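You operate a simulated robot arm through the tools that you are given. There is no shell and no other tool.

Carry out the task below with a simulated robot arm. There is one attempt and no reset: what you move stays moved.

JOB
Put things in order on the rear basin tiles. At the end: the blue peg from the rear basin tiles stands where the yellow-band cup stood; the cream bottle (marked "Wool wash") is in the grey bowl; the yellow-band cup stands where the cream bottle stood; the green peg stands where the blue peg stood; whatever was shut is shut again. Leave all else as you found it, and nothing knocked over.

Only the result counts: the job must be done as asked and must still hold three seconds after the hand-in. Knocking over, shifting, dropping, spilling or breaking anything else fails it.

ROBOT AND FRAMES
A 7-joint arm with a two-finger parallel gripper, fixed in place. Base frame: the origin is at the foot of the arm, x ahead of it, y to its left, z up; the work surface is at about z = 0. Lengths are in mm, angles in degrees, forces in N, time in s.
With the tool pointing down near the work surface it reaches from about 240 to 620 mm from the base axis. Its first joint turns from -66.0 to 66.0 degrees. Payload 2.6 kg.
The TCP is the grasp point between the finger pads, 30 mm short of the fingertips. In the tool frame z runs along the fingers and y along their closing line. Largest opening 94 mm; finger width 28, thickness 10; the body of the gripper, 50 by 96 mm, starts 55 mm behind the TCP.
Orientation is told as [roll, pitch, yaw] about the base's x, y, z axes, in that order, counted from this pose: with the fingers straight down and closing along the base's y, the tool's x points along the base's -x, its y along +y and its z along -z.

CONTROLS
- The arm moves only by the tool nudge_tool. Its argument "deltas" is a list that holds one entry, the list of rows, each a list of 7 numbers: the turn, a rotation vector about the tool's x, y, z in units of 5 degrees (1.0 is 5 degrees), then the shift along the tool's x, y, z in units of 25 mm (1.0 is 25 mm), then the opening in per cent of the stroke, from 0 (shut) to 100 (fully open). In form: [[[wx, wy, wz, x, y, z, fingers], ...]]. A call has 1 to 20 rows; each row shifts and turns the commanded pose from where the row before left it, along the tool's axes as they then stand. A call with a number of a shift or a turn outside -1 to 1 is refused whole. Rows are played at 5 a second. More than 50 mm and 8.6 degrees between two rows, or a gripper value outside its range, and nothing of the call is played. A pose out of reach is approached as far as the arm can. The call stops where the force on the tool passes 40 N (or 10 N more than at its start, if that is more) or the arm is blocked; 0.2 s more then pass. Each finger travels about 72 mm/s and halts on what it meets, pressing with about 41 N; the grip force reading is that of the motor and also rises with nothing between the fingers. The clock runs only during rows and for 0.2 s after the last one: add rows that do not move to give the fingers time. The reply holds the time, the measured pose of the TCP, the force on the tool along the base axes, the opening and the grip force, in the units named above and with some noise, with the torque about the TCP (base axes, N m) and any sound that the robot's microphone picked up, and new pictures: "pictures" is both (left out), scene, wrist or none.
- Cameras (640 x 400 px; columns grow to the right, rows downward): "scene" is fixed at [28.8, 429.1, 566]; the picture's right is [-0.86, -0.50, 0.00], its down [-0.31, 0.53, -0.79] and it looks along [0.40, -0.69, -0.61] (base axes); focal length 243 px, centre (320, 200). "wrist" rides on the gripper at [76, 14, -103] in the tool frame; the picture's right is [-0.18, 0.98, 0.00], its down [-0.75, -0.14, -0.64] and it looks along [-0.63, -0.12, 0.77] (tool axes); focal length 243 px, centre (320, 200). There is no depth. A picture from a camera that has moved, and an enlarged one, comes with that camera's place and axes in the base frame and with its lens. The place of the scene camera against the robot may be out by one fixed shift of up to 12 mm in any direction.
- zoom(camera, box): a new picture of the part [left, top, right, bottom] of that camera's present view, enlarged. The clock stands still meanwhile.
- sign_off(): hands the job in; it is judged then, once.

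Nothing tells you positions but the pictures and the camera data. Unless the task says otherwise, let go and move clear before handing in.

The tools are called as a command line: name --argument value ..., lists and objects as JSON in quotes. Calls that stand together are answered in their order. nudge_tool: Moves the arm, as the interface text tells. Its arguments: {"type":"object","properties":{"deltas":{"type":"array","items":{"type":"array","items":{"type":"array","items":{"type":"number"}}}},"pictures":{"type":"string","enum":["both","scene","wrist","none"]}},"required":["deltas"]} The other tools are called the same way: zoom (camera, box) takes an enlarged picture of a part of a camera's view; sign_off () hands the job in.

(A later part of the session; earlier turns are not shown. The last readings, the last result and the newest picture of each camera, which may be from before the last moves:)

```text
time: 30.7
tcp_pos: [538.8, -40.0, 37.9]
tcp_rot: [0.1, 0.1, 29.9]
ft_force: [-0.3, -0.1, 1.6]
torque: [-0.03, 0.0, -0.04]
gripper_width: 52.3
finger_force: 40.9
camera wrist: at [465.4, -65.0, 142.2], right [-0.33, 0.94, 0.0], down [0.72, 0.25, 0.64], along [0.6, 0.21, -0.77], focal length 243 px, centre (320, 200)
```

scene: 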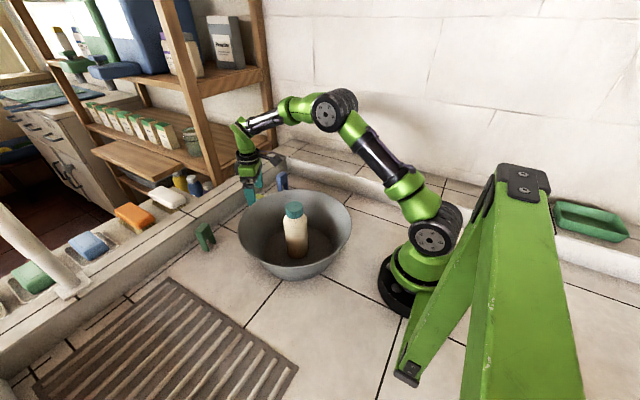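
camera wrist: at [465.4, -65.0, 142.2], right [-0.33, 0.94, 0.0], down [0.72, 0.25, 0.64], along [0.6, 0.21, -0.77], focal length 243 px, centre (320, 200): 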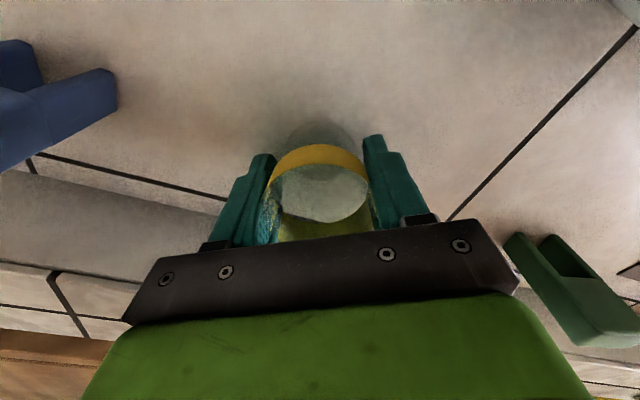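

The cup is gripped at 52.3 mm. I lift it gently and carry it to the bottle's old spot at (422,-197.5), with soft starts and stops.

nudge_tool --deltas '[[[0, 0, 0, 0, 0, -0.2, 0], [0, 0, 0, 0, 0, -0.5, 0], [0, 0, 0, 0, 0, -0.8, 0], [0, 0, 0, 0, 0, -0.8, 0], [0, 0, 0, 0, 0, -0.8, 0], [0, 0, 0, 0, 0, -0.8, 0], [0, 0, 0, 0, 0, -0.5, 0], [0, 0, 0, 0, 0, -0.2, 0], [0, 0, 0, 0, 0, 0, 0]]]' --pictures "both"

nudge_tool --deltas '[[[0, 0, 0, 0.284, -0.126, 0, 0], [0, 0, 0, 0.568, -0.252, 0, 0], [0, 0, 0, 0.851, -0.378, 0, 0], [0, 0, 0, 0.946, -0.42, 0, 0], [0, 0, 0, 0.946, -0.42, 0, 0], [0, 0, 0, 0.946, -0.42, 0, 0], [0, 0, 0, 0.946, -0.42, 0, 0], [0, 0, 0, 0.851, -0.378, 0, 0], [0, 0, 0, 0.568, -0.252, 0, 0], [0, 0, 0, 0.284, -0.126, 0, 0], [0, 0, 0, 0, 0, 0, 0], [0, 0, 0, 0, 0, 0, 0]]]' --pictures "both"

zoom --camera "scene" --box '[200, 90, 360, 190]'

```text
time: 32.7
tcp_pos: [538.6, -39.9, 153.9]
tcp_rot: [0.1, 0.2, 29.9]
ft_force: [-0.6, 0.2, -0.7]
torque: [0.04, 0.0, -0.01]
gripper_width: 52.4
finger_force: 41.1
camera wrist: at [464.8, -65.2, 257.9], right [-0.33, 0.94, 0.0], down [0.72, 0.25, 0.64], along [0.6, 0.21, -0.77], focal length 243 px, centre (320, 200)
```

scene: 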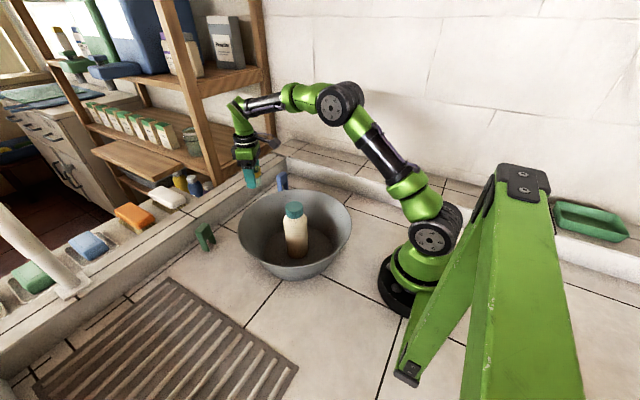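
wrist: 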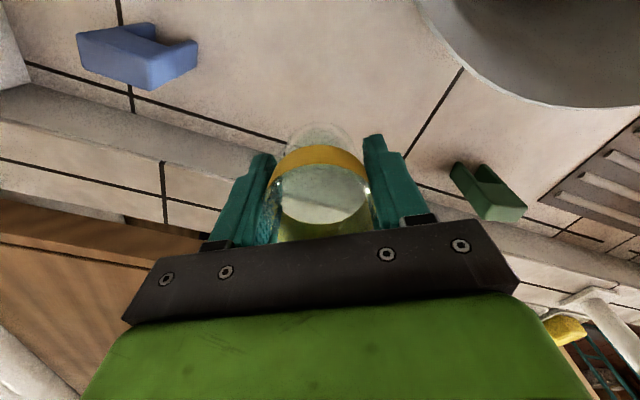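

```text
time: 35.3
tcp_pos: [422.3, -198.4, 151.8]
tcp_rot: [0.1, 0.2, 30.0]
ft_force: [0.1, 0.4, -0.1]
torque: [0.02, 0.0, -0.02]
gripper_width: 52.4
finger_force: 41.0
camera wrist: at [349.1, -224.8, 256.2], right [-0.33, 0.94, 0.0], down [0.72, 0.25, 0.64], along [0.6, 0.21, -0.77], focal length 243 px, centre (320, 200)
```

scene: 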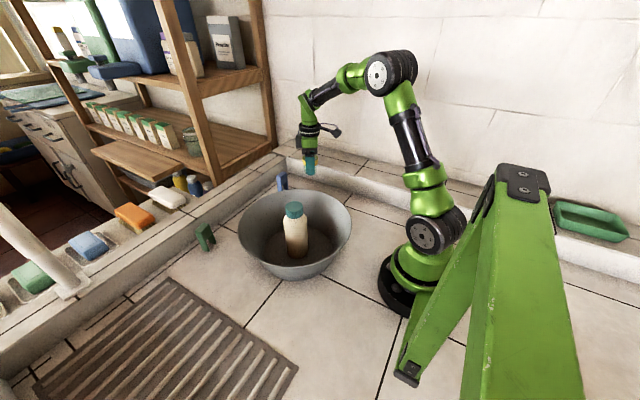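
wrist: 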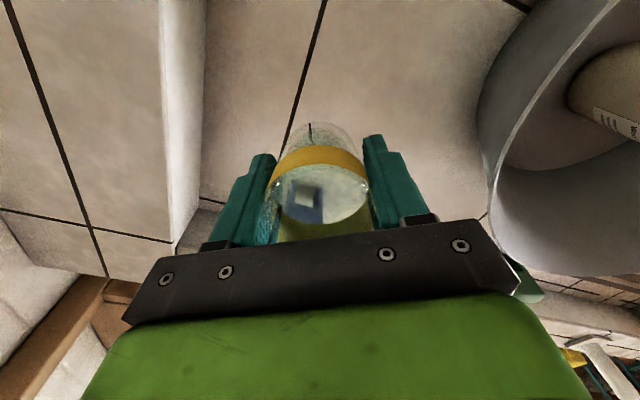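

```text
4.00 times, centred on (280, 140) of scene
camera zoom: at [28.8, 429.1, 566.0], right [-0.86, -0.5, 0.0], down [-0.31, 0.53, -0.79], along [0.4, -0.69, -0.61], focal length 972 px, centre (480, 440)
```

zoom: 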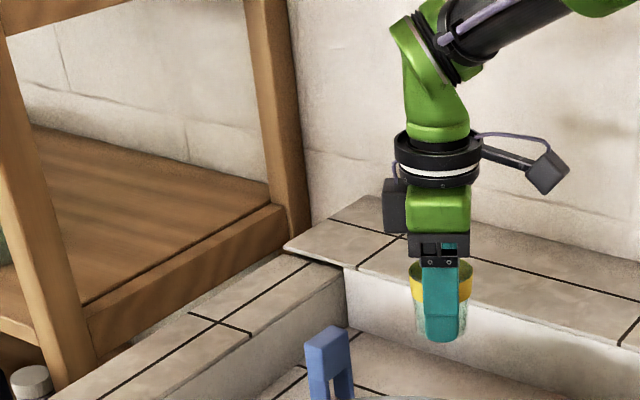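

The cup hangs level over the bottle's old spot. I lower to a few millimetres above the tiles, then creep to contact.

nudge_tool --deltas '[[[0, 0, 0, 0, 0, 0.3, 0], [0, 0, 0, 0, 0, 0.8, 0], [0, 0, 0, 0, 0, 1, 0], [0, 0, 0, 0, 0, 1, 0], [0, 0, 0, 0, 0, 0.8, 0], [0, 0, 0, 0, 0, 0.4, 0], [0, 0, 0, 0, 0, 0.1, 0], [0, 0, 0, 0, 0, 0, 0]]]' --pictures "none"

nudge_tool --deltas '[[[0, 0, 0, 0, 0, 0.04, 0], [0, 0, 0, 0, 0, 0.04, 0], [0, 0, 0, 0, 0, 0, 0]]]' --pictures "none"

```text
time: 37.1
tcp_pos: [421.0, -199.7, 42.3]
tcp_rot: [0.0, 0.1, 29.9]
ft_force: [-0.5, 0.5, -1.1]
torque: [-0.04, 0.0, -0.04]
gripper_width: 52.4
finger_force: 41.0
```

```text
time: 37.9
tcp_pos: [420.9, -199.1, 40.2]
tcp_rot: [0.2, 0.1, 30.0]
ft_force: [-0.9, 0.6, -0.4]
torque: [0.0, -0.01, 0.04]
gripper_width: 52.3
finger_force: 41.1
```

No contact yet. I make a 1–2 mm lateral fix and keep creeping.

nudge_tool --deltas '[[[0, 0, 0, -0.06, 0.03, 0, 0], [0, 0, 0, 0, 0, 0.04, 0], [0, 0, 0, 0, 0, 0.02, 0], [0, 0, 0, 0, 0, 0, 0]]]' --pictures "none"

nudge_tool --deltas '[[[0, 0, 0, 0, 0, 0.03, 0], [0, 0, 0, 0, 0, 0, 0]]]' --pictures "none"

```text
time: 38.9
tcp_pos: [422.3, -196.3, 39.5]
tcp_rot: [0.1, 0.1, 30.0]
ft_force: [-0.3, 0.6, 0.2]
torque: [0.02, 0.02, -0.03]
gripper_width: 52.1
finger_force: 40.7
```

```text
time: 39.5
tcp_pos: [422.2, -196.1, 38.6]
tcp_rot: [0.1, 0.1, 30.0]
ft_force: [0.1, 0.4, 0.4]
torque: [0.03, 0.01, -0.01]
gripper_width: 52.2
finger_force: 41.2
```

nudge_tool --deltas '[[[0, 0, 0, 0, 0, 0.03, 0], [0, 0, 0, 0, 0, 0, 0]]]' --pictures "none"

nudge_tool --deltas '[[[0, 0, 0, 0, 0, 0.02, 0], [0, 0, 0, 0, 0, 0, 0]]]' --pictures "none"

```text
time: 40.1
tcp_pos: [421.4, -195.8, 37.8]
tcp_rot: [0.0, 0.0, 30.0]
ft_force: [-1.5, 3.2, 9.1]
torque: [0.01, 0.17, -0.05]
gripper_width: 52.0
finger_force: 40.9
```

```text
time: 40.7
tcp_pos: [422.2, -197.3, 37.7]
tcp_rot: [0.0, -0.1, 30.0]
ft_force: [-4.4, 4.1, 22.1]
torque: [0.06, 0.39, -0.07]
gripper_width: 52.0
finger_force: 40.9
```

The cup is on the tiles, so I open the fingers fully and then rise clear.

nudge_tool --deltas '[[[0, 0, 0, 0, 0, -0.02, 0], [0, 0, 0, 0, 0, 0, 60], [0, 0, 0, 0, 0, 0, 75], [0, 0, 0, 0, 0, 0, 100], [0, 0, 0, 0, 0, 0, 100]]]' --pictures "wrist"

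nudge_tool --deltas '[[[0, 0, 0, 0, 0, -0.4, 100], [0, 0, 0, 0, 0, -0.8, 100], [0, 0, 0, 0, 0, -1, 100], [0, 0, 0, 0, 0, -1, 100], [0, 0, 0, 0, 0, -1, 100], [0, 0, 0, 0, 0, -1, 100], [0, 0, 0, 0, 0, -1, 100], [0, 0, 0, 0, 0, -1, 100], [0, 0, 0, 0, 0, -1, 100], [0, 0, 0, 0, 0, 0, 100]]]' --pictures "both"

zoom --camera "wrist" --box '[160, 0, 480, 200]'

zoom --camera "scene" --box '[220, 130, 380, 230]'

```text
time: 41.9
tcp_pos: [421.3, -197.4, 38.8]
tcp_rot: [0.1, 0.1, 30.0]
ft_force: [-0.1, 0.8, 0.9]
torque: [-0.01, 0.02, 0.01]
gripper_width: 94.1
finger_force: 0.1
camera wrist: at [349.2, -222.9, 141.7], right [-0.33, 0.94, 0.0], down [0.72, 0.25, 0.64], along [0.6, 0.21, -0.77], focal length 243 px, centre (320, 200)
```

wrist: 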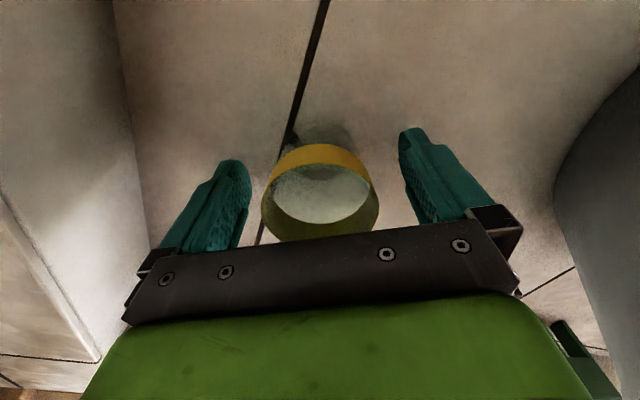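

```text
time: 44.1
tcp_pos: [426.6, -199.2, 243.5]
tcp_rot: [0.2, 0.1, 30.0]
ft_force: [-0.1, 0.3, -0.3]
torque: [-0.02, 0.02, -0.03]
gripper_width: 93.9
finger_force: 0.0
camera wrist: at [352.8, -224.7, 348.2], right [-0.33, 0.94, 0.0], down [0.72, 0.25, 0.64], along [0.6, 0.21, -0.77], focal length 243 px, centre (320, 200)
```

scene: 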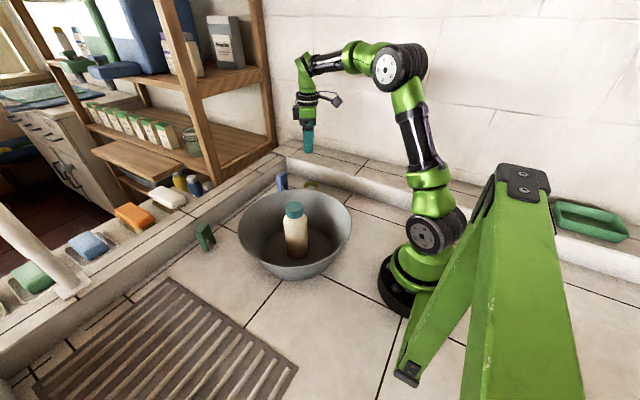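
wrist: 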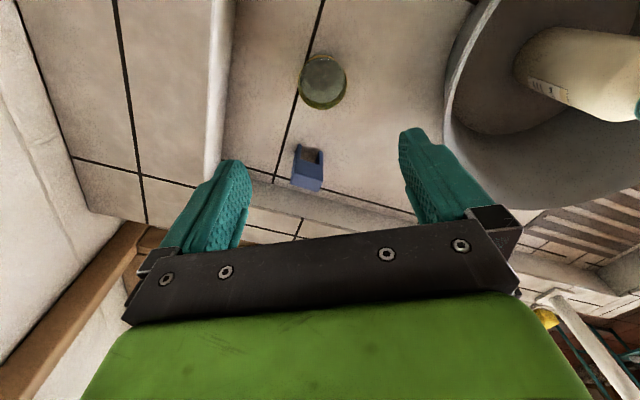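

```text
2.00 times, centred on (320, 100) of wrist
camera zoom: at [352.8, -224.7, 348.2], right [-0.33, 0.94, 0.0], down [0.72, 0.25, 0.64], along [0.6, 0.21, -0.77], focal length 485 px, centre (320, 400)
```

zoom: 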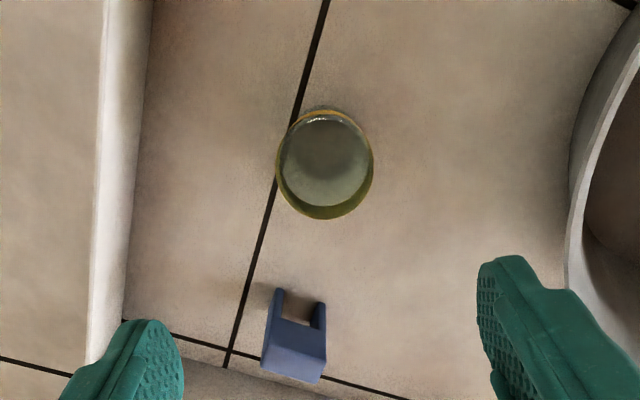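

```text
4.00 times, centred on (300, 180) of scene
camera zoom: at [28.8, 429.1, 566.0], right [-0.86, -0.5, 0.0], down [-0.31, 0.53, -0.79], along [0.4, -0.69, -0.61], focal length 972 px, centre (400, 280)
```

zoom: 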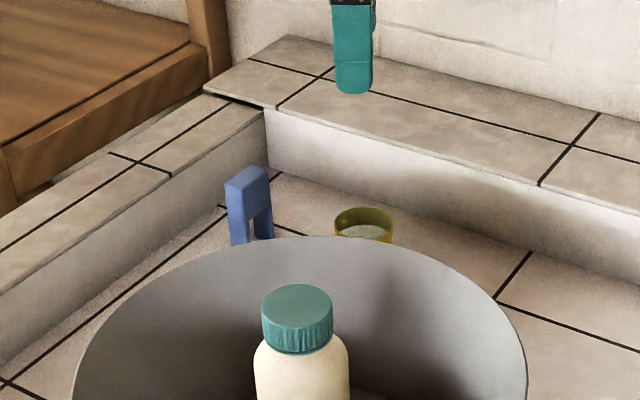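

The cup stands at (421,-198), right on the bottle's spot. The blue peg is an upside-down U about 45 wide along y; I turn the tool back to yaw 0 and look at it from above.

nudge_tool --deltas '[[[0, 0, 1, 0, 0, 0, 100], [0, 0, 1, 0, 0, 0, 100], [0, 0, 1, 0, 0, 0, 100], [0, 0, 1, 0, 0, 0, 100], [0, 0, 1, 0, 0, 0, 100], [0, 0, 1, 0, 0, 0, 100], [0, 0, 0, -0.8, 0.2, 0, 100], [0, 0, 0, -0.8, 0.2, 0, 100], [0, 0, 0, -0.8, 0.2, 0, 100], [0, 0, 0, -0.8, 0.2, 0, 100], [0, 0, 0, -0.8, 0.2, 0, 100], [0, 0, 0, -0.8, 0, 0, 100], [0, 0, 0, 0, 0, 0, 100], [0, 0, 0, 0, 0, 0, 100]]]' --pictures "both"

zoom --camera "wrist" --box '[240, 0, 400, 100]'

zoom --camera "wrist" --box '[160, 0, 480, 200]'

```text
time: 47.1
tcp_pos: [544.4, -174.7, 241.1]
tcp_rot: [0.1, 0.1, 0.0]
ft_force: [-0.1, 0.2, 0.1]
torque: [0.01, 0.02, -0.01]
gripper_width: 93.8
finger_force: 0.1
camera wrist: at [468.6, -159.3, 346.4], right [0.18, 0.98, 0.0], down [0.76, -0.14, 0.64], along [0.63, -0.12, -0.77], focal length 243 px, centre (320, 200)
```

scene: 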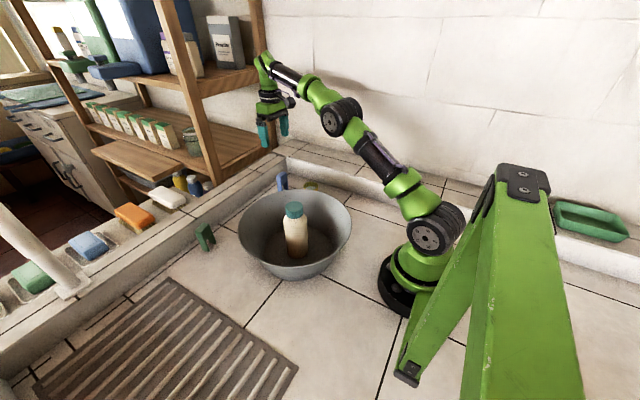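
wrist: 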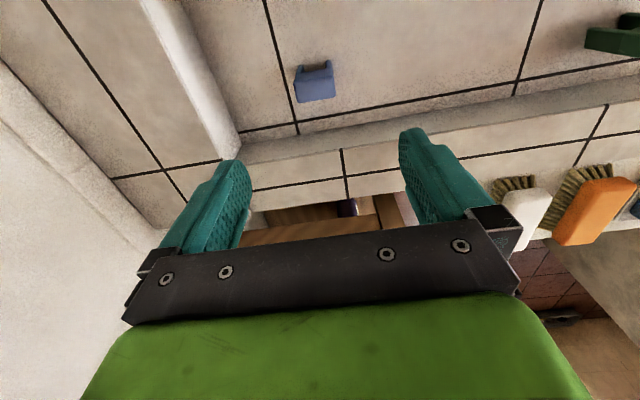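

```text
4.00 times, centred on (320, 50) of wrist
camera zoom: at [468.6, -159.3, 346.4], right [0.18, 0.98, 0.0], down [0.76, -0.14, 0.64], along [0.63, -0.12, -0.77], focal length 970 px, centre (320, 800)
```

zoom: 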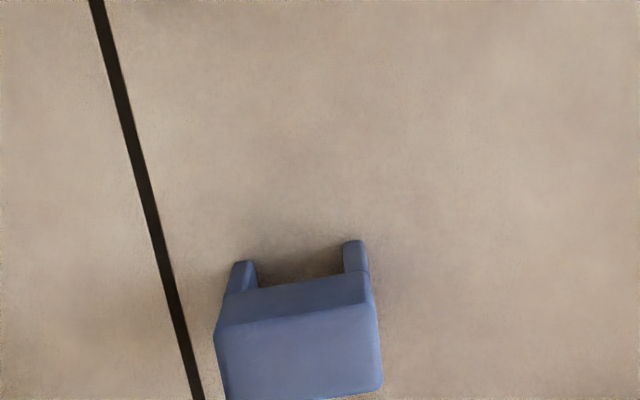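

```text
2.00 times, centred on (320, 100) of wrist
camera zoom: at [468.6, -159.3, 346.4], right [0.18, 0.98, 0.0], down [0.76, -0.14, 0.64], along [0.63, -0.12, -0.77], focal length 485 px, centre (320, 400)
```

zoom: 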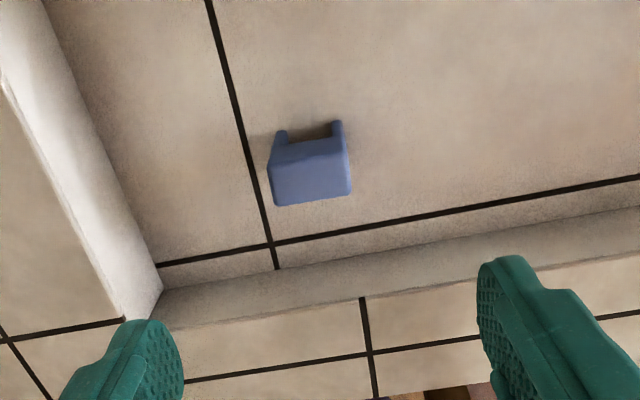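

The blue peg's top is about 43 by 22 mm, centred near (543,-179), turned only about 3°. I take a couple of still readings to average out the pose noise.

nudge_tool --deltas '[[[0, 0, 0, 0, 0, 0, 100]]]' --pictures "none"

nudge_tool --deltas '[[[0, 0, 0, 0, 0, 0, 100]]]' --pictures "none"

zoom --camera "wrist" --box '[240, 0, 400, 100]'

```text
time: 47.5
tcp_pos: [545.2, -173.2, 242.0]
tcp_rot: [0.1, 0.1, 0.0]
ft_force: [0.3, -0.1, 0.5]
torque: [0.02, 0.02, 0.02]
gripper_width: 94.2
finger_force: 0.0
```

```text
time: 47.9
tcp_pos: [545.6, -174.6, 241.6]
tcp_rot: [0.1, 0.2, -0.1]
ft_force: [-0.1, 0.1, -0.1]
torque: [0.0, 0.01, 0.01]
gripper_width: 93.9
finger_force: 0.1
```

```text
4.00 times, centred on (320, 50) of wrist
camera zoom: at [468.6, -159.3, 346.5], right [0.18, 0.98, 0.0], down [0.75, -0.14, 0.64], along [0.63, -0.12, -0.77], focal length 970 px, centre (320, 800)
```

zoom: 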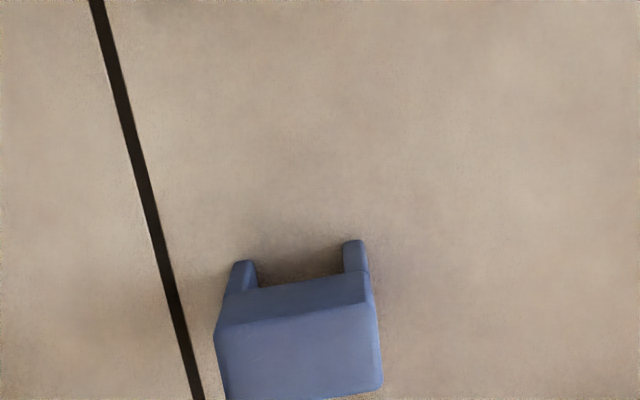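

Readings agree: the tool is at (545.4,-174), so I shift (-2,-5), turn 3.5° to match the peg, and descend to just above its top.

nudge_tool --deltas '[[[0, 0, 0, 0.08, -0.2, 0.5, 100], [0, 0, 0.7, 0, 0, 1, 100], [0, 0, 0, 0, 0, 1, 100], [0, 0, 0, 0, 0, 1, 100], [0, 0, 0, 0, 0, 1, 100], [0, 0, 0, 0, 0, 0.6, 100], [0, 0, 0, 0, 0, 0.2, 100], [0, 0, 0, 0, 0, 0, 100], [0, 0, 0, 0, 0, 0, 100]]]' --pictures "both"

zoom --camera "wrist" --box '[160, 0, 480, 200]'

zoom --camera "scene" --box '[220, 110, 380, 210]'

```text
time: 49.9
tcp_pos: [541.7, -176.1, 112.0]
tcp_rot: [0.2, 0.1, -3.5]
ft_force: [0.1, 0.6, 1.1]
torque: [-0.01, -0.02, 0.0]
gripper_width: 93.8
finger_force: 0.1
camera wrist: at [466.8, -157.6, 214.5], right [0.24, 0.97, 0.0], down [0.74, -0.19, 0.64], along [0.62, -0.16, -0.77], focal length 243 px, centre (320, 200)
```

scene: 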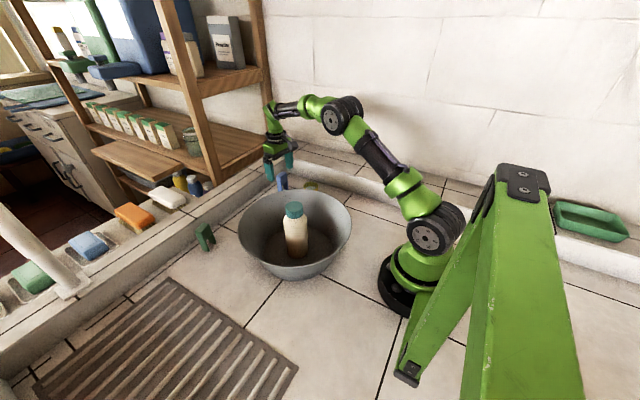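
wrist: 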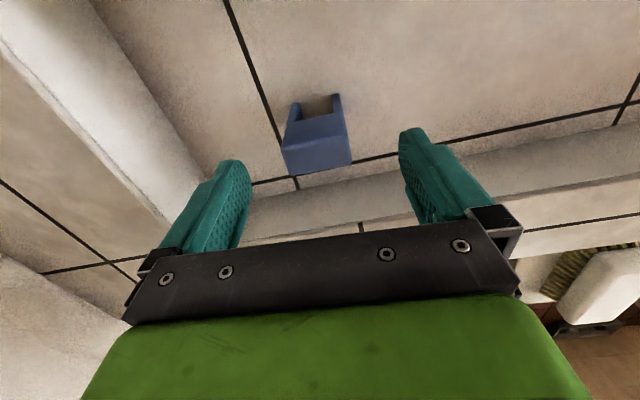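

```text
2.00 times, centred on (320, 100) of wrist
camera zoom: at [466.8, -157.6, 214.5], right [0.24, 0.97, 0.0], down [0.74, -0.19, 0.64], along [0.62, -0.16, -0.77], focal length 485 px, centre (320, 400)
```

zoom: 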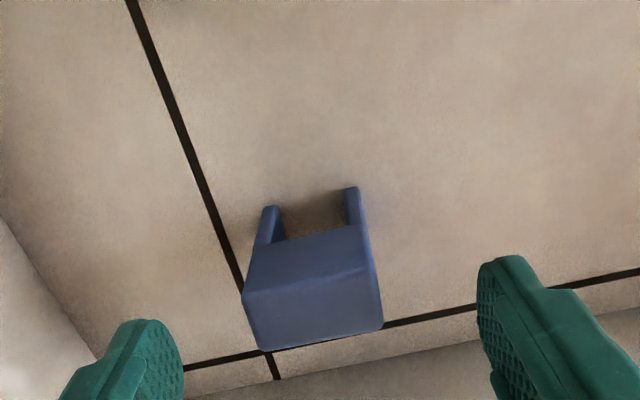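

```text
4.00 times, centred on (300, 160) of scene
camera zoom: at [28.8, 429.1, 566.0], right [-0.86, -0.5, 0.0], down [-0.31, 0.53, -0.79], along [0.4, -0.69, -0.61], focal length 972 px, centre (400, 360)
```

zoom: 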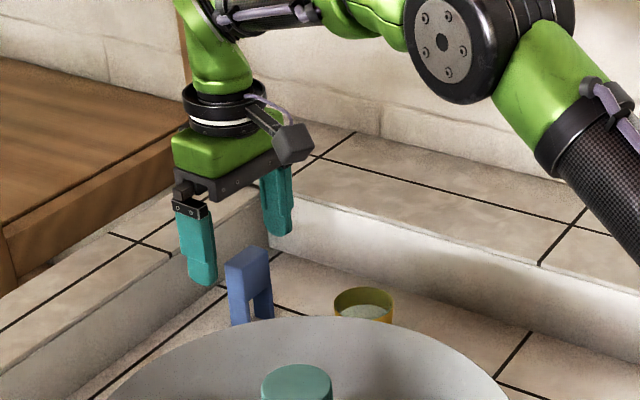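

The peg's top centre is (546,-180) and it is nearly square to the base axes. I correct by a few millimetres, straighten 2° and go down to z 48.

nudge_tool --deltas '[[[0, 0, -0.4, -0.14, -0.11, 0, 100], [0, 0, 0, 0, 0, 0.8, 100], [0, 0, 0, 0, 0, 0.8, 100], [0, 0, 0, 0, 0, 0.7, 100], [0, 0, 0, 0, 0, 0.25, 100], [0, 0, 0, 0, 0, 0, 100], [0, 0, 0, 0, 0, 0, 100]]]' --pictures "wrist"

zoom --camera "scene" --box '[220, 110, 380, 210]'

```text
time: 51.5
tcp_pos: [545.6, -180.7, 46.9]
tcp_rot: [0.1, 0.2, -1.5]
ft_force: [-0.2, 0.8, -0.7]
torque: [-0.01, -0.01, -0.03]
gripper_width: 94.2
finger_force: 0.0
camera wrist: at [469.6, -164.2, 150.6], right [0.21, 0.98, 0.0], down [0.75, -0.16, 0.64], along [0.63, -0.13, -0.77], focal length 243 px, centre (320, 200)
```

wrist: 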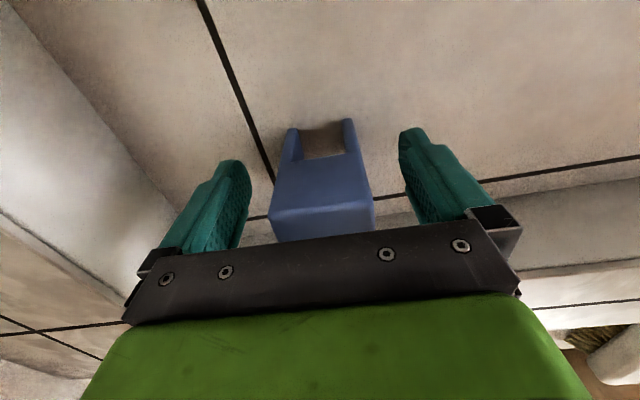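

```text
4.00 times, centred on (300, 160) of scene
camera zoom: at [28.8, 429.1, 566.0], right [-0.86, -0.5, 0.0], down [-0.31, 0.53, -0.79], along [0.4, -0.69, -0.61], focal length 972 px, centre (400, 360)
```

zoom: 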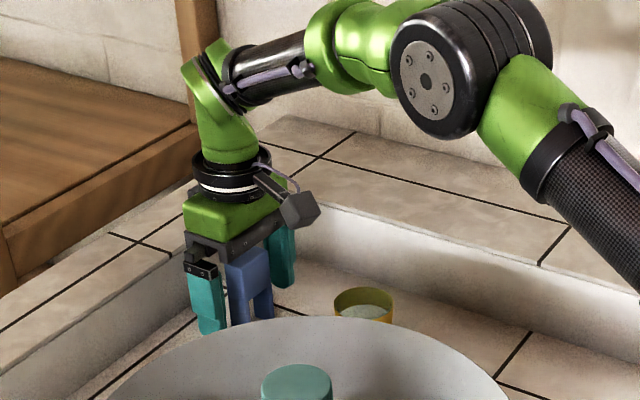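

The peg is well between the fingers; comparing three views puts it at (541,-178.5) with a height nearer 77. I shift 4 mm back in x and close.

nudge_tool --deltas '[[[0, 0, 0, 0.16, 0, 0, 100], [0, 0, 0, 0, 0, 0, 80], [0, 0, 0, 0, 0, 0, 60], [0, 0, 0, 0, 0, 0, 45], [0, 0, 0, 0, 0, 0, 30], [0, 0, 0, 0, 0, 0, 0], [0, 0, 0, 0, 0, 0, 0]]]' --pictures "wrist"

zoom --camera "scene" --box '[220, 110, 380, 210]'

```text
time: 53.1
tcp_pos: [540.8, -180.2, 46.0]
tcp_rot: [0.1, 0.1, -1.5]
ft_force: [0.0, -0.5, 0.3]
torque: [-0.01, 0.01, -0.02]
gripper_width: 45.2
finger_force: 41.1
camera wrist: at [465.2, -164.1, 150.6], right [0.21, 0.98, 0.0], down [0.75, -0.16, 0.64], along [0.63, -0.13, -0.77], focal length 243 px, centre (320, 200)
```

wrist: 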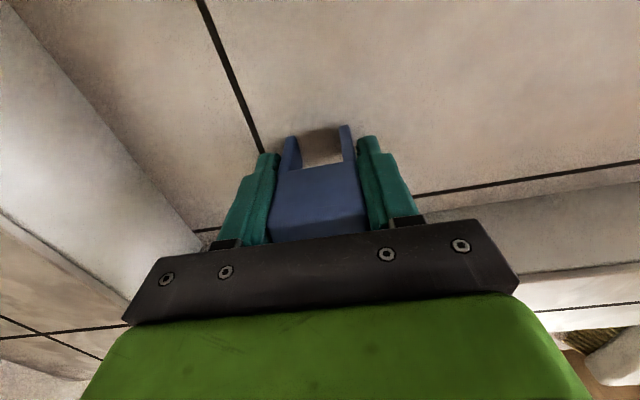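

```text
4.00 times, centred on (300, 160) of scene
camera zoom: at [28.8, 429.1, 566.0], right [-0.86, -0.5, 0.0], down [-0.31, 0.53, -0.79], along [0.4, -0.69, -0.61], focal length 972 px, centre (400, 360)
```

zoom: 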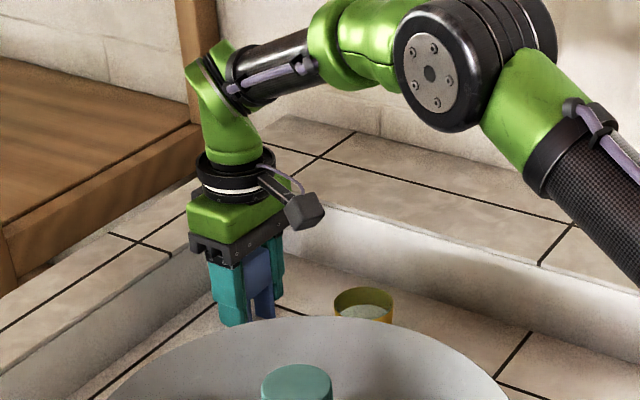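

zoom --camera "wrist" --box '[240, 110, 400, 250]'

nudge_tool --deltas '[[[0, 0, 0, 0, 0, 0, 0]]]' --pictures "none"

nudge_tool --deltas '[[[0, 0, 0, 0, 0, 0, 0]]]' --pictures "none"

```text
2.86 times, centred on (320, 180) of wrist
camera zoom: at [465.2, -164.1, 150.6], right [0.21, 0.98, 0.0], down [0.75, -0.16, 0.64], along [0.63, -0.13, -0.77], focal length 693 px, centre (320, 257)
```

zoom: 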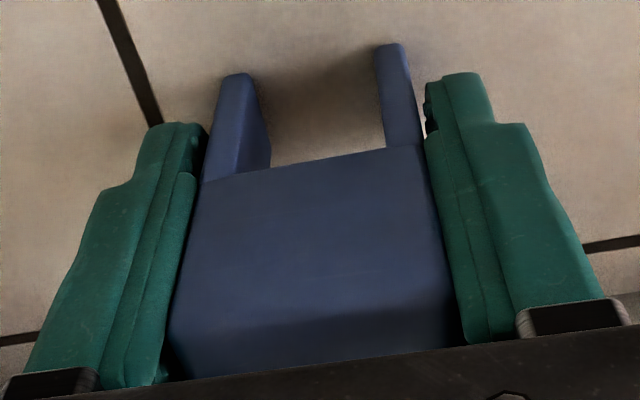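

```text
time: 53.5
tcp_pos: [541.1, -181.1, 45.8]
tcp_rot: [0.1, 0.1, -1.5]
ft_force: [0.7, 0.5, 1.3]
torque: [-0.02, 0.0, -0.01]
gripper_width: 45.0
finger_force: 41.5
```

```text
time: 53.9
tcp_pos: [542.5, -180.8, 45.9]
tcp_rot: [0.1, 0.1, -1.4]
ft_force: [-0.4, 0.3, 1.3]
torque: [-0.03, -0.06, 0.05]
gripper_width: 44.9
finger_force: 40.5
```

The peg is gripped square at 45 mm. I lift it, carry it along y to the cup's old spot, and turn the tool 30° there so the camera clears the bowl rim.

nudge_tool --deltas '[[[0, 0, 0, 0, 0, -0.2, 0], [0, 0, 0, 0, 0, -0.6, 0], [0, 0, 0, 0, 0, -1, 0], [0, 0, 0, 0, 0, -1, 0], [0, 0, 0, 0, 0, -0.8, 0], [0, 0, 0, 0, 0, -0.4, 0], [0, 0, 0, 0, 0, 0, 0]]]' --pictures "both"

nudge_tool --deltas '[[[0, 0, 0, 0.04, 0.3, 0, 0], [0, 0, 0, 0.04, 0.6, 0, 0], [0, 0, 0, 0.04, 0.9, 0, 0], [0, 0, 0, 0.04, 1, 0, 0], [0, 0, 0, 0.04, 1, 0, 0], [0, 0, 0, 0.04, 0.9, 0, 0], [0, 0, 0, 0.04, 0.6, 0, 0], [0, 0, 0, 0.04, 0.38, 0, 0], [0, 0, -1, 0, 0, 0, 0], [0, 0, -1, 0, 0, 0, 0], [0, 0, -1, 0, 0, 0, 0], [0, 0, -1, 0, 0, 0, 0], [0, 0, -1, 0, 0, 0, 0], [0, 0, -1, 0, 0, 0, 0], [0, 0, 0, 0, 0, 0, 0], [0, 0, 0, 0, 0, 0, 0]]]' --pictures "both"

zoom --camera "scene" --box '[200, 110, 360, 210]'

```text
time: 55.5
tcp_pos: [541.4, -179.2, 147.3]
tcp_rot: [0.0, 0.1, -1.4]
ft_force: [-0.6, 0.6, 0.8]
torque: [0.04, 0.01, 0.01]
gripper_width: 44.9
finger_force: 41.2
camera wrist: at [464.6, -163.1, 251.6], right [0.21, 0.98, 0.0], down [0.75, -0.16, 0.64], along [0.63, -0.13, -0.77], focal length 243 px, centre (320, 200)
```

scene: 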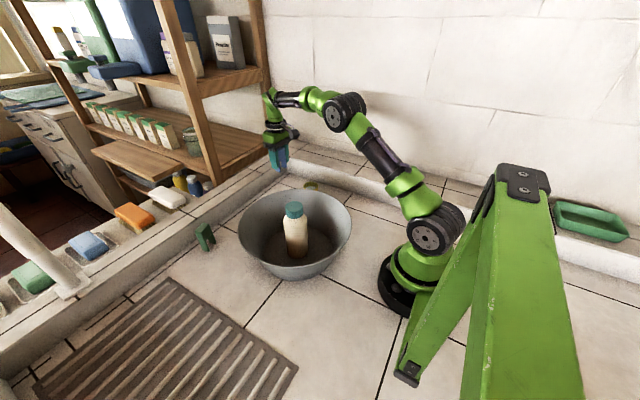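
wrist: 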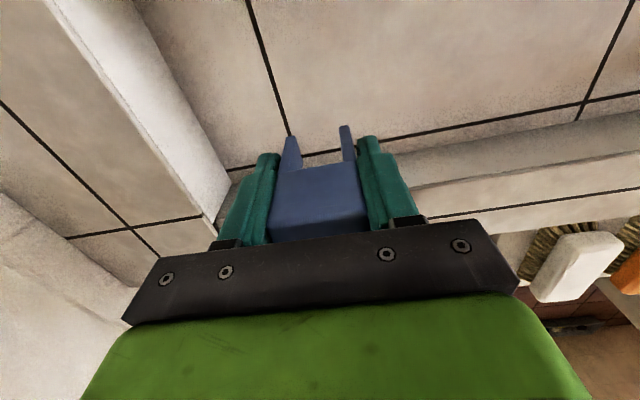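

```text
time: 58.9
tcp_pos: [537.5, -37.3, 146.5]
tcp_rot: [0.2, 0.1, 28.5]
ft_force: [0.0, 0.7, -0.7]
torque: [-0.01, 0.02, 0.0]
gripper_width: 45.0
finger_force: 41.1
camera wrist: at [463.0, -62.1, 251.3], right [-0.31, 0.95, 0.0], down [0.73, 0.24, 0.64], along [0.61, 0.2, -0.77], focal length 243 px, centre (320, 200)
```

scene: 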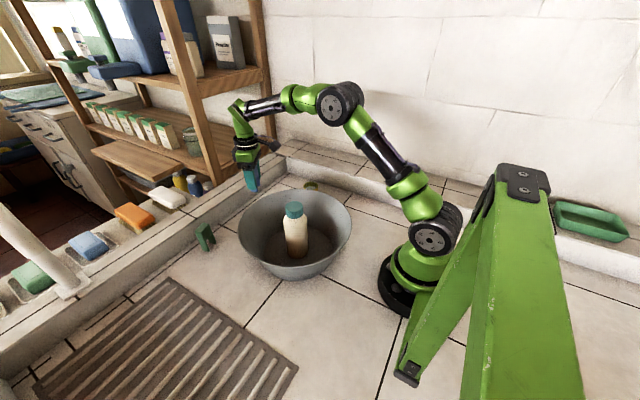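
wrist: 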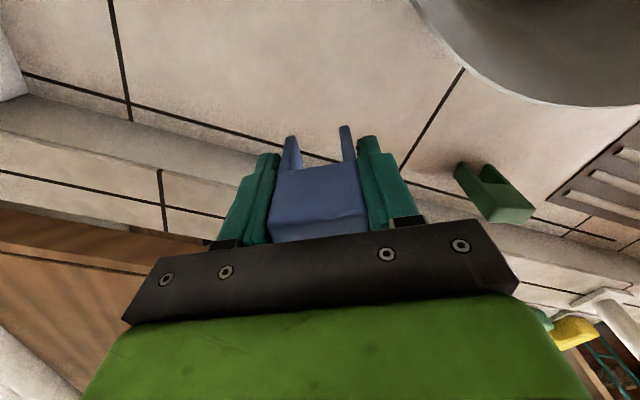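

```text
4.00 times, centred on (280, 160) of scene
camera zoom: at [28.8, 429.1, 566.0], right [-0.86, -0.5, 0.0], down [-0.31, 0.53, -0.79], along [0.4, -0.69, -0.61], focal length 972 px, centre (480, 360)
```

zoom: 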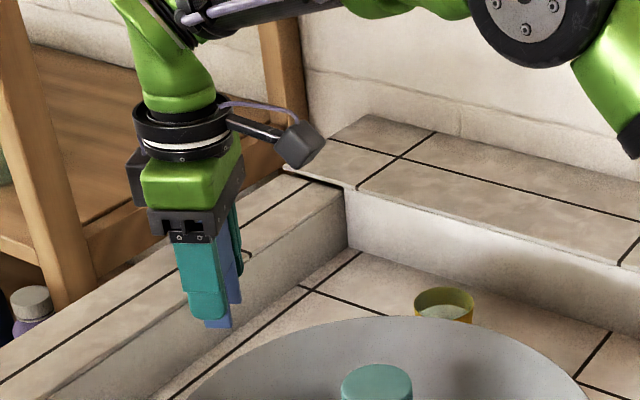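

The peg hangs upright over the cup's old spot at (537.5,-37.5). I lower it to 3 mm above the tiles, then creep.

nudge_tool --deltas '[[[0, 0, 0, 0.02, -0.035, 0.3, 0], [0, 0, 0, 0, 0, 0.8, 0], [0, 0, 0, 0, 0, 1, 0], [0, 0, 0, 0, 0, 1, 0], [0, 0, 0, 0, 0, 0.6, 0], [0, 0, 0, 0, 0, 0.2, 0], [0, 0, 0, 0, 0, 0, 0]]]' --pictures "none"

nudge_tool --deltas '[[[0, 0, 0, 0, 0, 0.04, 0], [0, 0, 0, 0, 0, 0, 0]]]' --pictures "none"

nudge_tool --deltas '[[[0, 0, 0, 0, 0, 0.04, 0], [0, 0, 0, 0, 0, 0, 0]]]' --pictures "none"

```text
time: 60.5
tcp_pos: [534.8, -39.0, 48.1]
tcp_rot: [0.0, 0.1, 28.6]
ft_force: [0.2, -0.1, 0.1]
torque: [0.0, 0.0, 0.0]
gripper_width: 45.0
finger_force: 40.7
```

```text
time: 61.1
tcp_pos: [535.0, -39.8, 47.5]
tcp_rot: [0.1, 0.1, 28.5]
ft_force: [0.6, -0.4, -0.9]
torque: [0.02, 0.01, -0.04]
gripper_width: 45.4
finger_force: 40.9
```

```text
time: 61.7
tcp_pos: [534.8, -38.2, 46.6]
tcp_rot: [0.2, 0.0, 28.5]
ft_force: [0.7, 0.3, 0.5]
torque: [-0.02, 0.01, 0.0]
gripper_width: 45.2
finger_force: 41.6
```

The tool has drifted to x 535, so I correct +2.5 mm and creep on.

nudge_tool --deltas '[[[0, 0, 0, -0.088, -0.048, 0, 0], [0, 0, 0, 0, 0, 0.03, 0], [0, 0, 0, 0, 0, 0, 0]]]' --pictures "none"

nudge_tool --deltas '[[[0, 0, 0, 0, 0, 0.03, 0], [0, 0, 0, 0, 0, 0, 0]]]' --pictures "none"

```text
time: 62.5
tcp_pos: [537.6, -39.0, 45.8]
tcp_rot: [0.2, 0.0, 28.5]
ft_force: [-3.8, 0.9, 9.0]
torque: [-0.05, 0.15, 0.01]
gripper_width: 45.3
finger_force: 41.4
```

```text
time: 63.1
tcp_pos: [537.8, -39.4, 46.4]
tcp_rot: [0.0, -0.1, 28.3]
ft_force: [-8.7, -0.1, 25.2]
torque: [-0.06, 0.4, -0.02]
gripper_width: 45.0
finger_force: 40.8
```

The peg's feet are on the tiles. I ease off half a millimetre, open and rise.

nudge_tool --deltas '[[[0, 0, 0, 0, 0, -0.03, 0], [0, 0, 0, 0, 0, 0, 55], [0, 0, 0, 0, 0, 0, 75], [0, 0, 0, 0, 0, 0, 100], [0, 0, 0, 0, 0, 0, 100]]]' --pictures "wrist"

nudge_tool --deltas '[[[0, 0, 0, 0, 0, -0.4, 100], [0, 0, 0, 0, 0, -0.8, 100], [0, 0, 0, 0, 0, -1, 100], [0, 0, 0, 0, 0, -1, 100], [0, 0, 0, 0, 0, -1, 100], [0, 0, 0, 0, 0, -1, 100], [0, 0, 0, 0, 0, -1, 100], [0, 0, 0, 0, 0, -1, 100], [0, 0, 0, 0, 0, -1, 100], [0, 0, 0, 0, 0, -1, 100], [0, 0, 0, 0, 0, 0, 100]]]' --pictures "both"

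zoom --camera "wrist" --box '[240, 20, 400, 120]'

zoom --camera "scene" --box '[180, 130, 340, 260]'

```text
time: 64.3
tcp_pos: [537.2, -39.1, 45.4]
tcp_rot: [0.1, 0.0, 28.5]
ft_force: [0.5, -0.3, 0.4]
torque: [-0.03, -0.01, -0.01]
gripper_width: 93.9
finger_force: 0.1
camera wrist: at [464.3, -63.2, 149.6], right [-0.31, 0.95, 0.0], down [0.73, 0.23, 0.64], along [0.61, 0.2, -0.77], focal length 243 px, centre (320, 200)
```

wrist: 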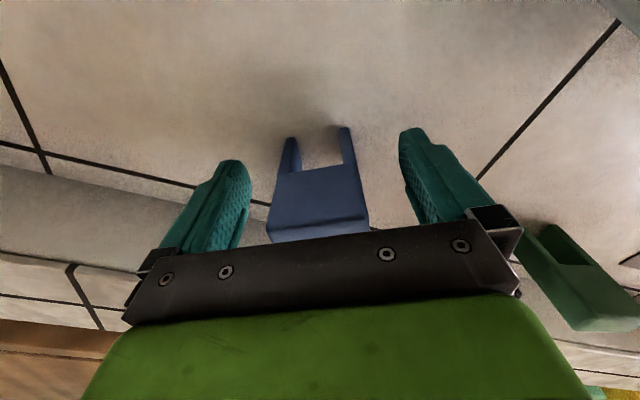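

```text
time: 66.7
tcp_pos: [539.7, -38.1, 273.9]
tcp_rot: [0.1, 0.1, 28.5]
ft_force: [-0.2, 0.1, 0.0]
torque: [0.0, -0.01, 0.02]
gripper_width: 94.0
finger_force: 0.0
camera wrist: at [464.2, -62.1, 379.2], right [-0.31, 0.95, 0.0], down [0.73, 0.24, 0.64], along [0.61, 0.2, -0.77], focal length 243 px, centre (320, 200)
```

scene: 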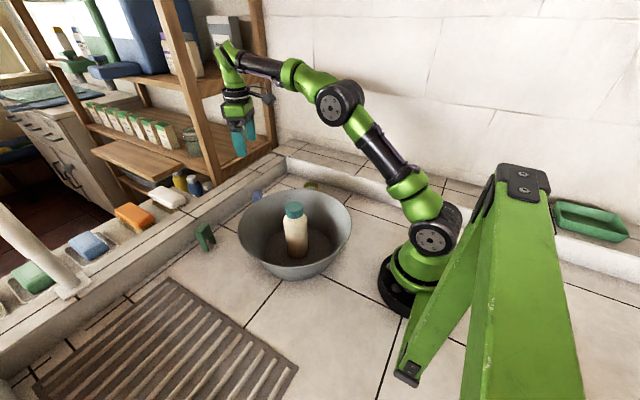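
wrist: 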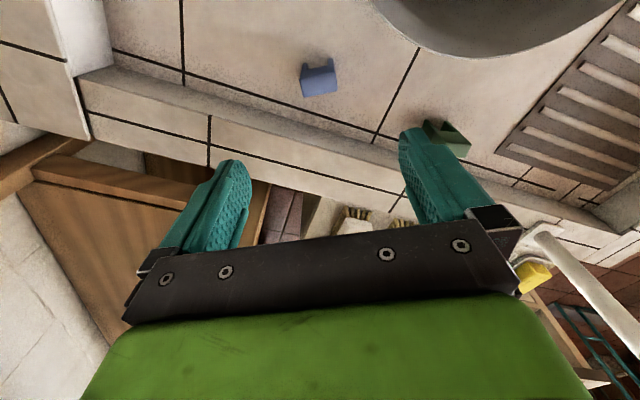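

```text
4.00 times, centred on (320, 70) of wrist
camera zoom: at [464.2, -62.1, 379.2], right [-0.31, 0.95, 0.0], down [0.73, 0.24, 0.64], along [0.61, 0.2, -0.77], focal length 970 px, centre (320, 720)
```

zoom: 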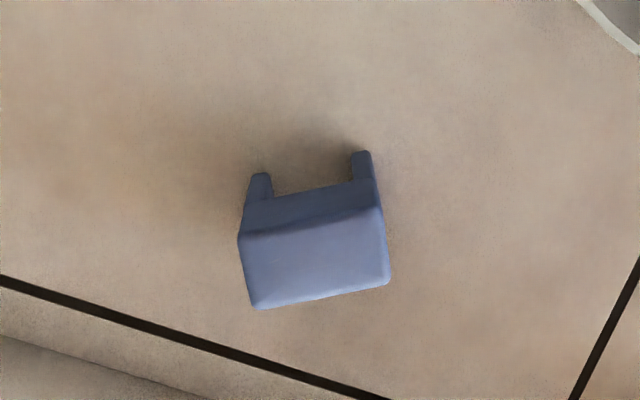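

```text
3.08 times, centred on (260, 195) of scene
camera zoom: at [28.8, 429.1, 566.0], right [-0.86, -0.5, 0.0], down [-0.31, 0.53, -0.79], along [0.4, -0.69, -0.61], focal length 748 px, centre (505, 215)
```

zoom: 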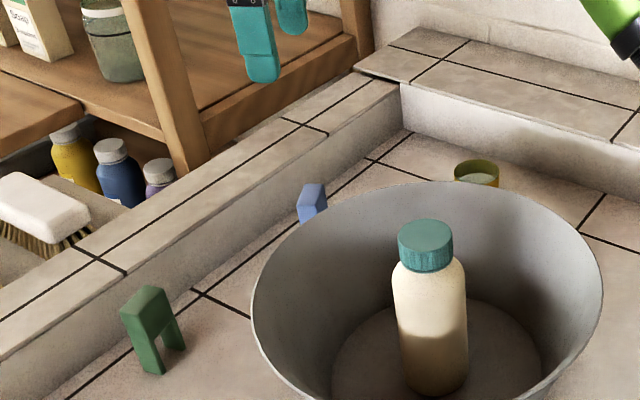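

The blue peg now stands at about (540,-38), right where the cup was. Next the green peg: I turn back to yaw 0 and move above it near (560,165).

nudge_tool --deltas '[[[0, 0, 0.95, 0, 0, 0, 100], [0, 0, 0.95, 0, 0, 0, 100], [0, 0, 0.95, 0, 0, 0, 100], [0, 0, 0.95, 0, 0, 0, 100], [0, 0, 0.95, 0, 0, 0, 100], [0, 0, 0.95, 0, 0, 0, 100], [0, 0, 0, -0.06, 1, 0.15, 100], [0, 0, 0, -0.06, 1, 0.15, 100], [0, 0, 0, -0.06, 1, 0.15, 100], [0, 0, 0, -0.06, 1, 0.15, 100], [0, 0, 0, -0.06, 1, 0.15, 100], [0, 0, 0, -0.06, 1, 0.15, 100], [0, 0, 0, -0.06, 1, 0.15, 100], [0, 0, 0, -0.06, 1, 0.15, 100], [0, 0, 0, 0, 0, 0, 100], [0, 0, 0, 0, 0, 0, 100]]]' --pictures "both"

zoom --camera "wrist" --box '[160, 0, 480, 200]'

zoom --camera "wrist" --box '[240, 20, 400, 120]'

zoom --camera "scene" --box '[140, 180, 300, 280]'

```text
time: 70.1
tcp_pos: [554.0, 162.0, 243.9]
tcp_rot: [0.1, 0.0, 0.0]
ft_force: [-0.1, 0.2, -0.6]
torque: [-0.02, 0.01, 0.05]
gripper_width: 93.8
finger_force: 0.0
camera wrist: at [477.3, 175.1, 347.8], right [0.18, 0.98, 0.0], down [0.75, -0.14, 0.64], along [0.63, -0.12, -0.77], focal length 243 px, centre (320, 200)
```

scene: 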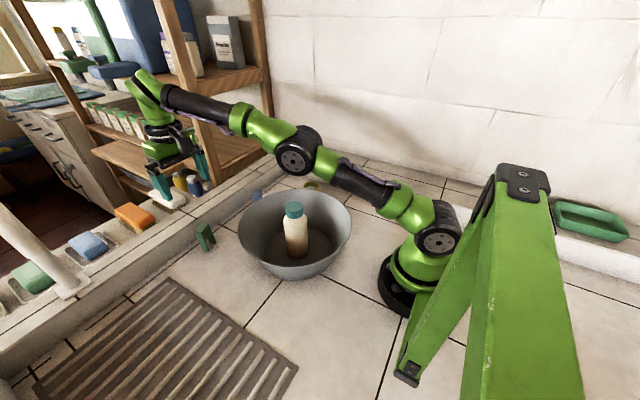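
wrist: 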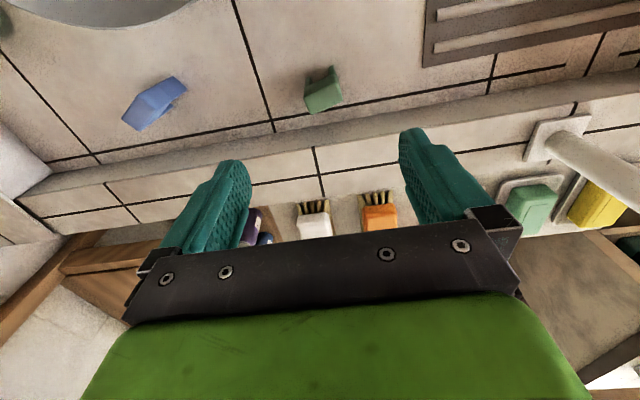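

```text
2.00 times, centred on (320, 100) of wrist
camera zoom: at [477.3, 175.1, 347.8], right [0.18, 0.98, 0.0], down [0.75, -0.14, 0.64], along [0.63, -0.12, -0.77], focal length 485 px, centre (320, 400)
```

zoom: 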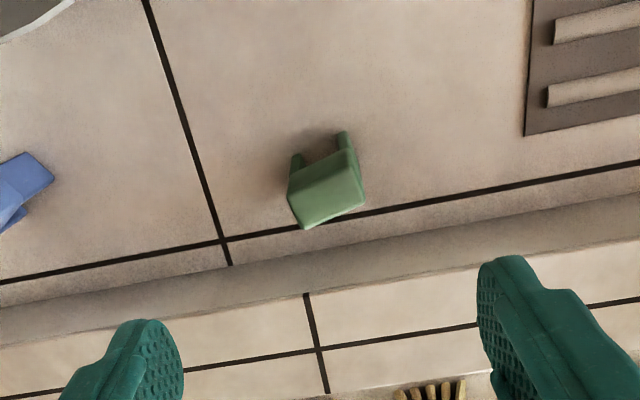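

```text
4.00 times, centred on (320, 70) of wrist
camera zoom: at [477.3, 175.1, 347.8], right [0.18, 0.98, 0.0], down [0.75, -0.14, 0.64], along [0.63, -0.12, -0.77], focal length 970 px, centre (320, 720)
```

zoom: 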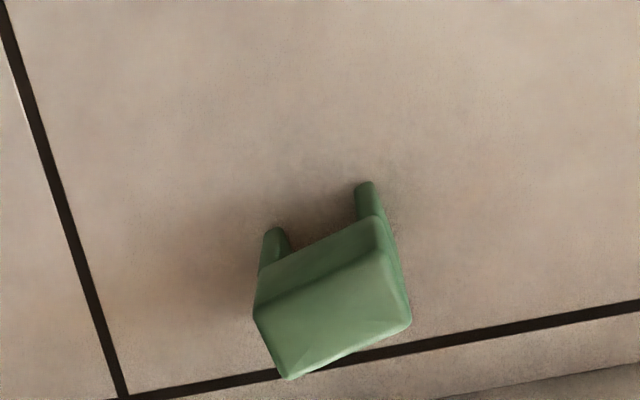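

```text
4.00 times, centred on (220, 230) of scene
camera zoom: at [28.8, 429.1, 566.0], right [-0.86, -0.5, 0.0], down [-0.31, 0.53, -0.79], along [0.4, -0.69, -0.61], focal length 972 px, centre (720, 80)
```

zoom: 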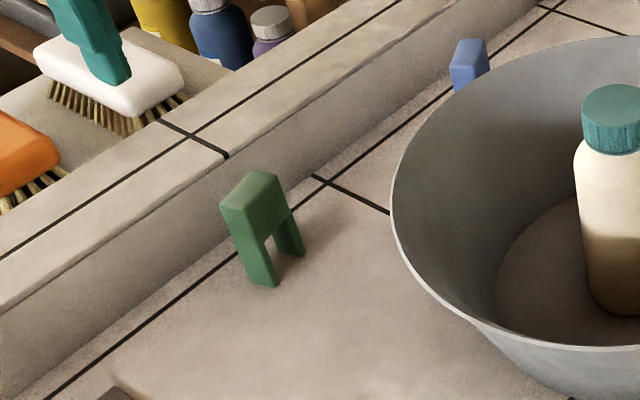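

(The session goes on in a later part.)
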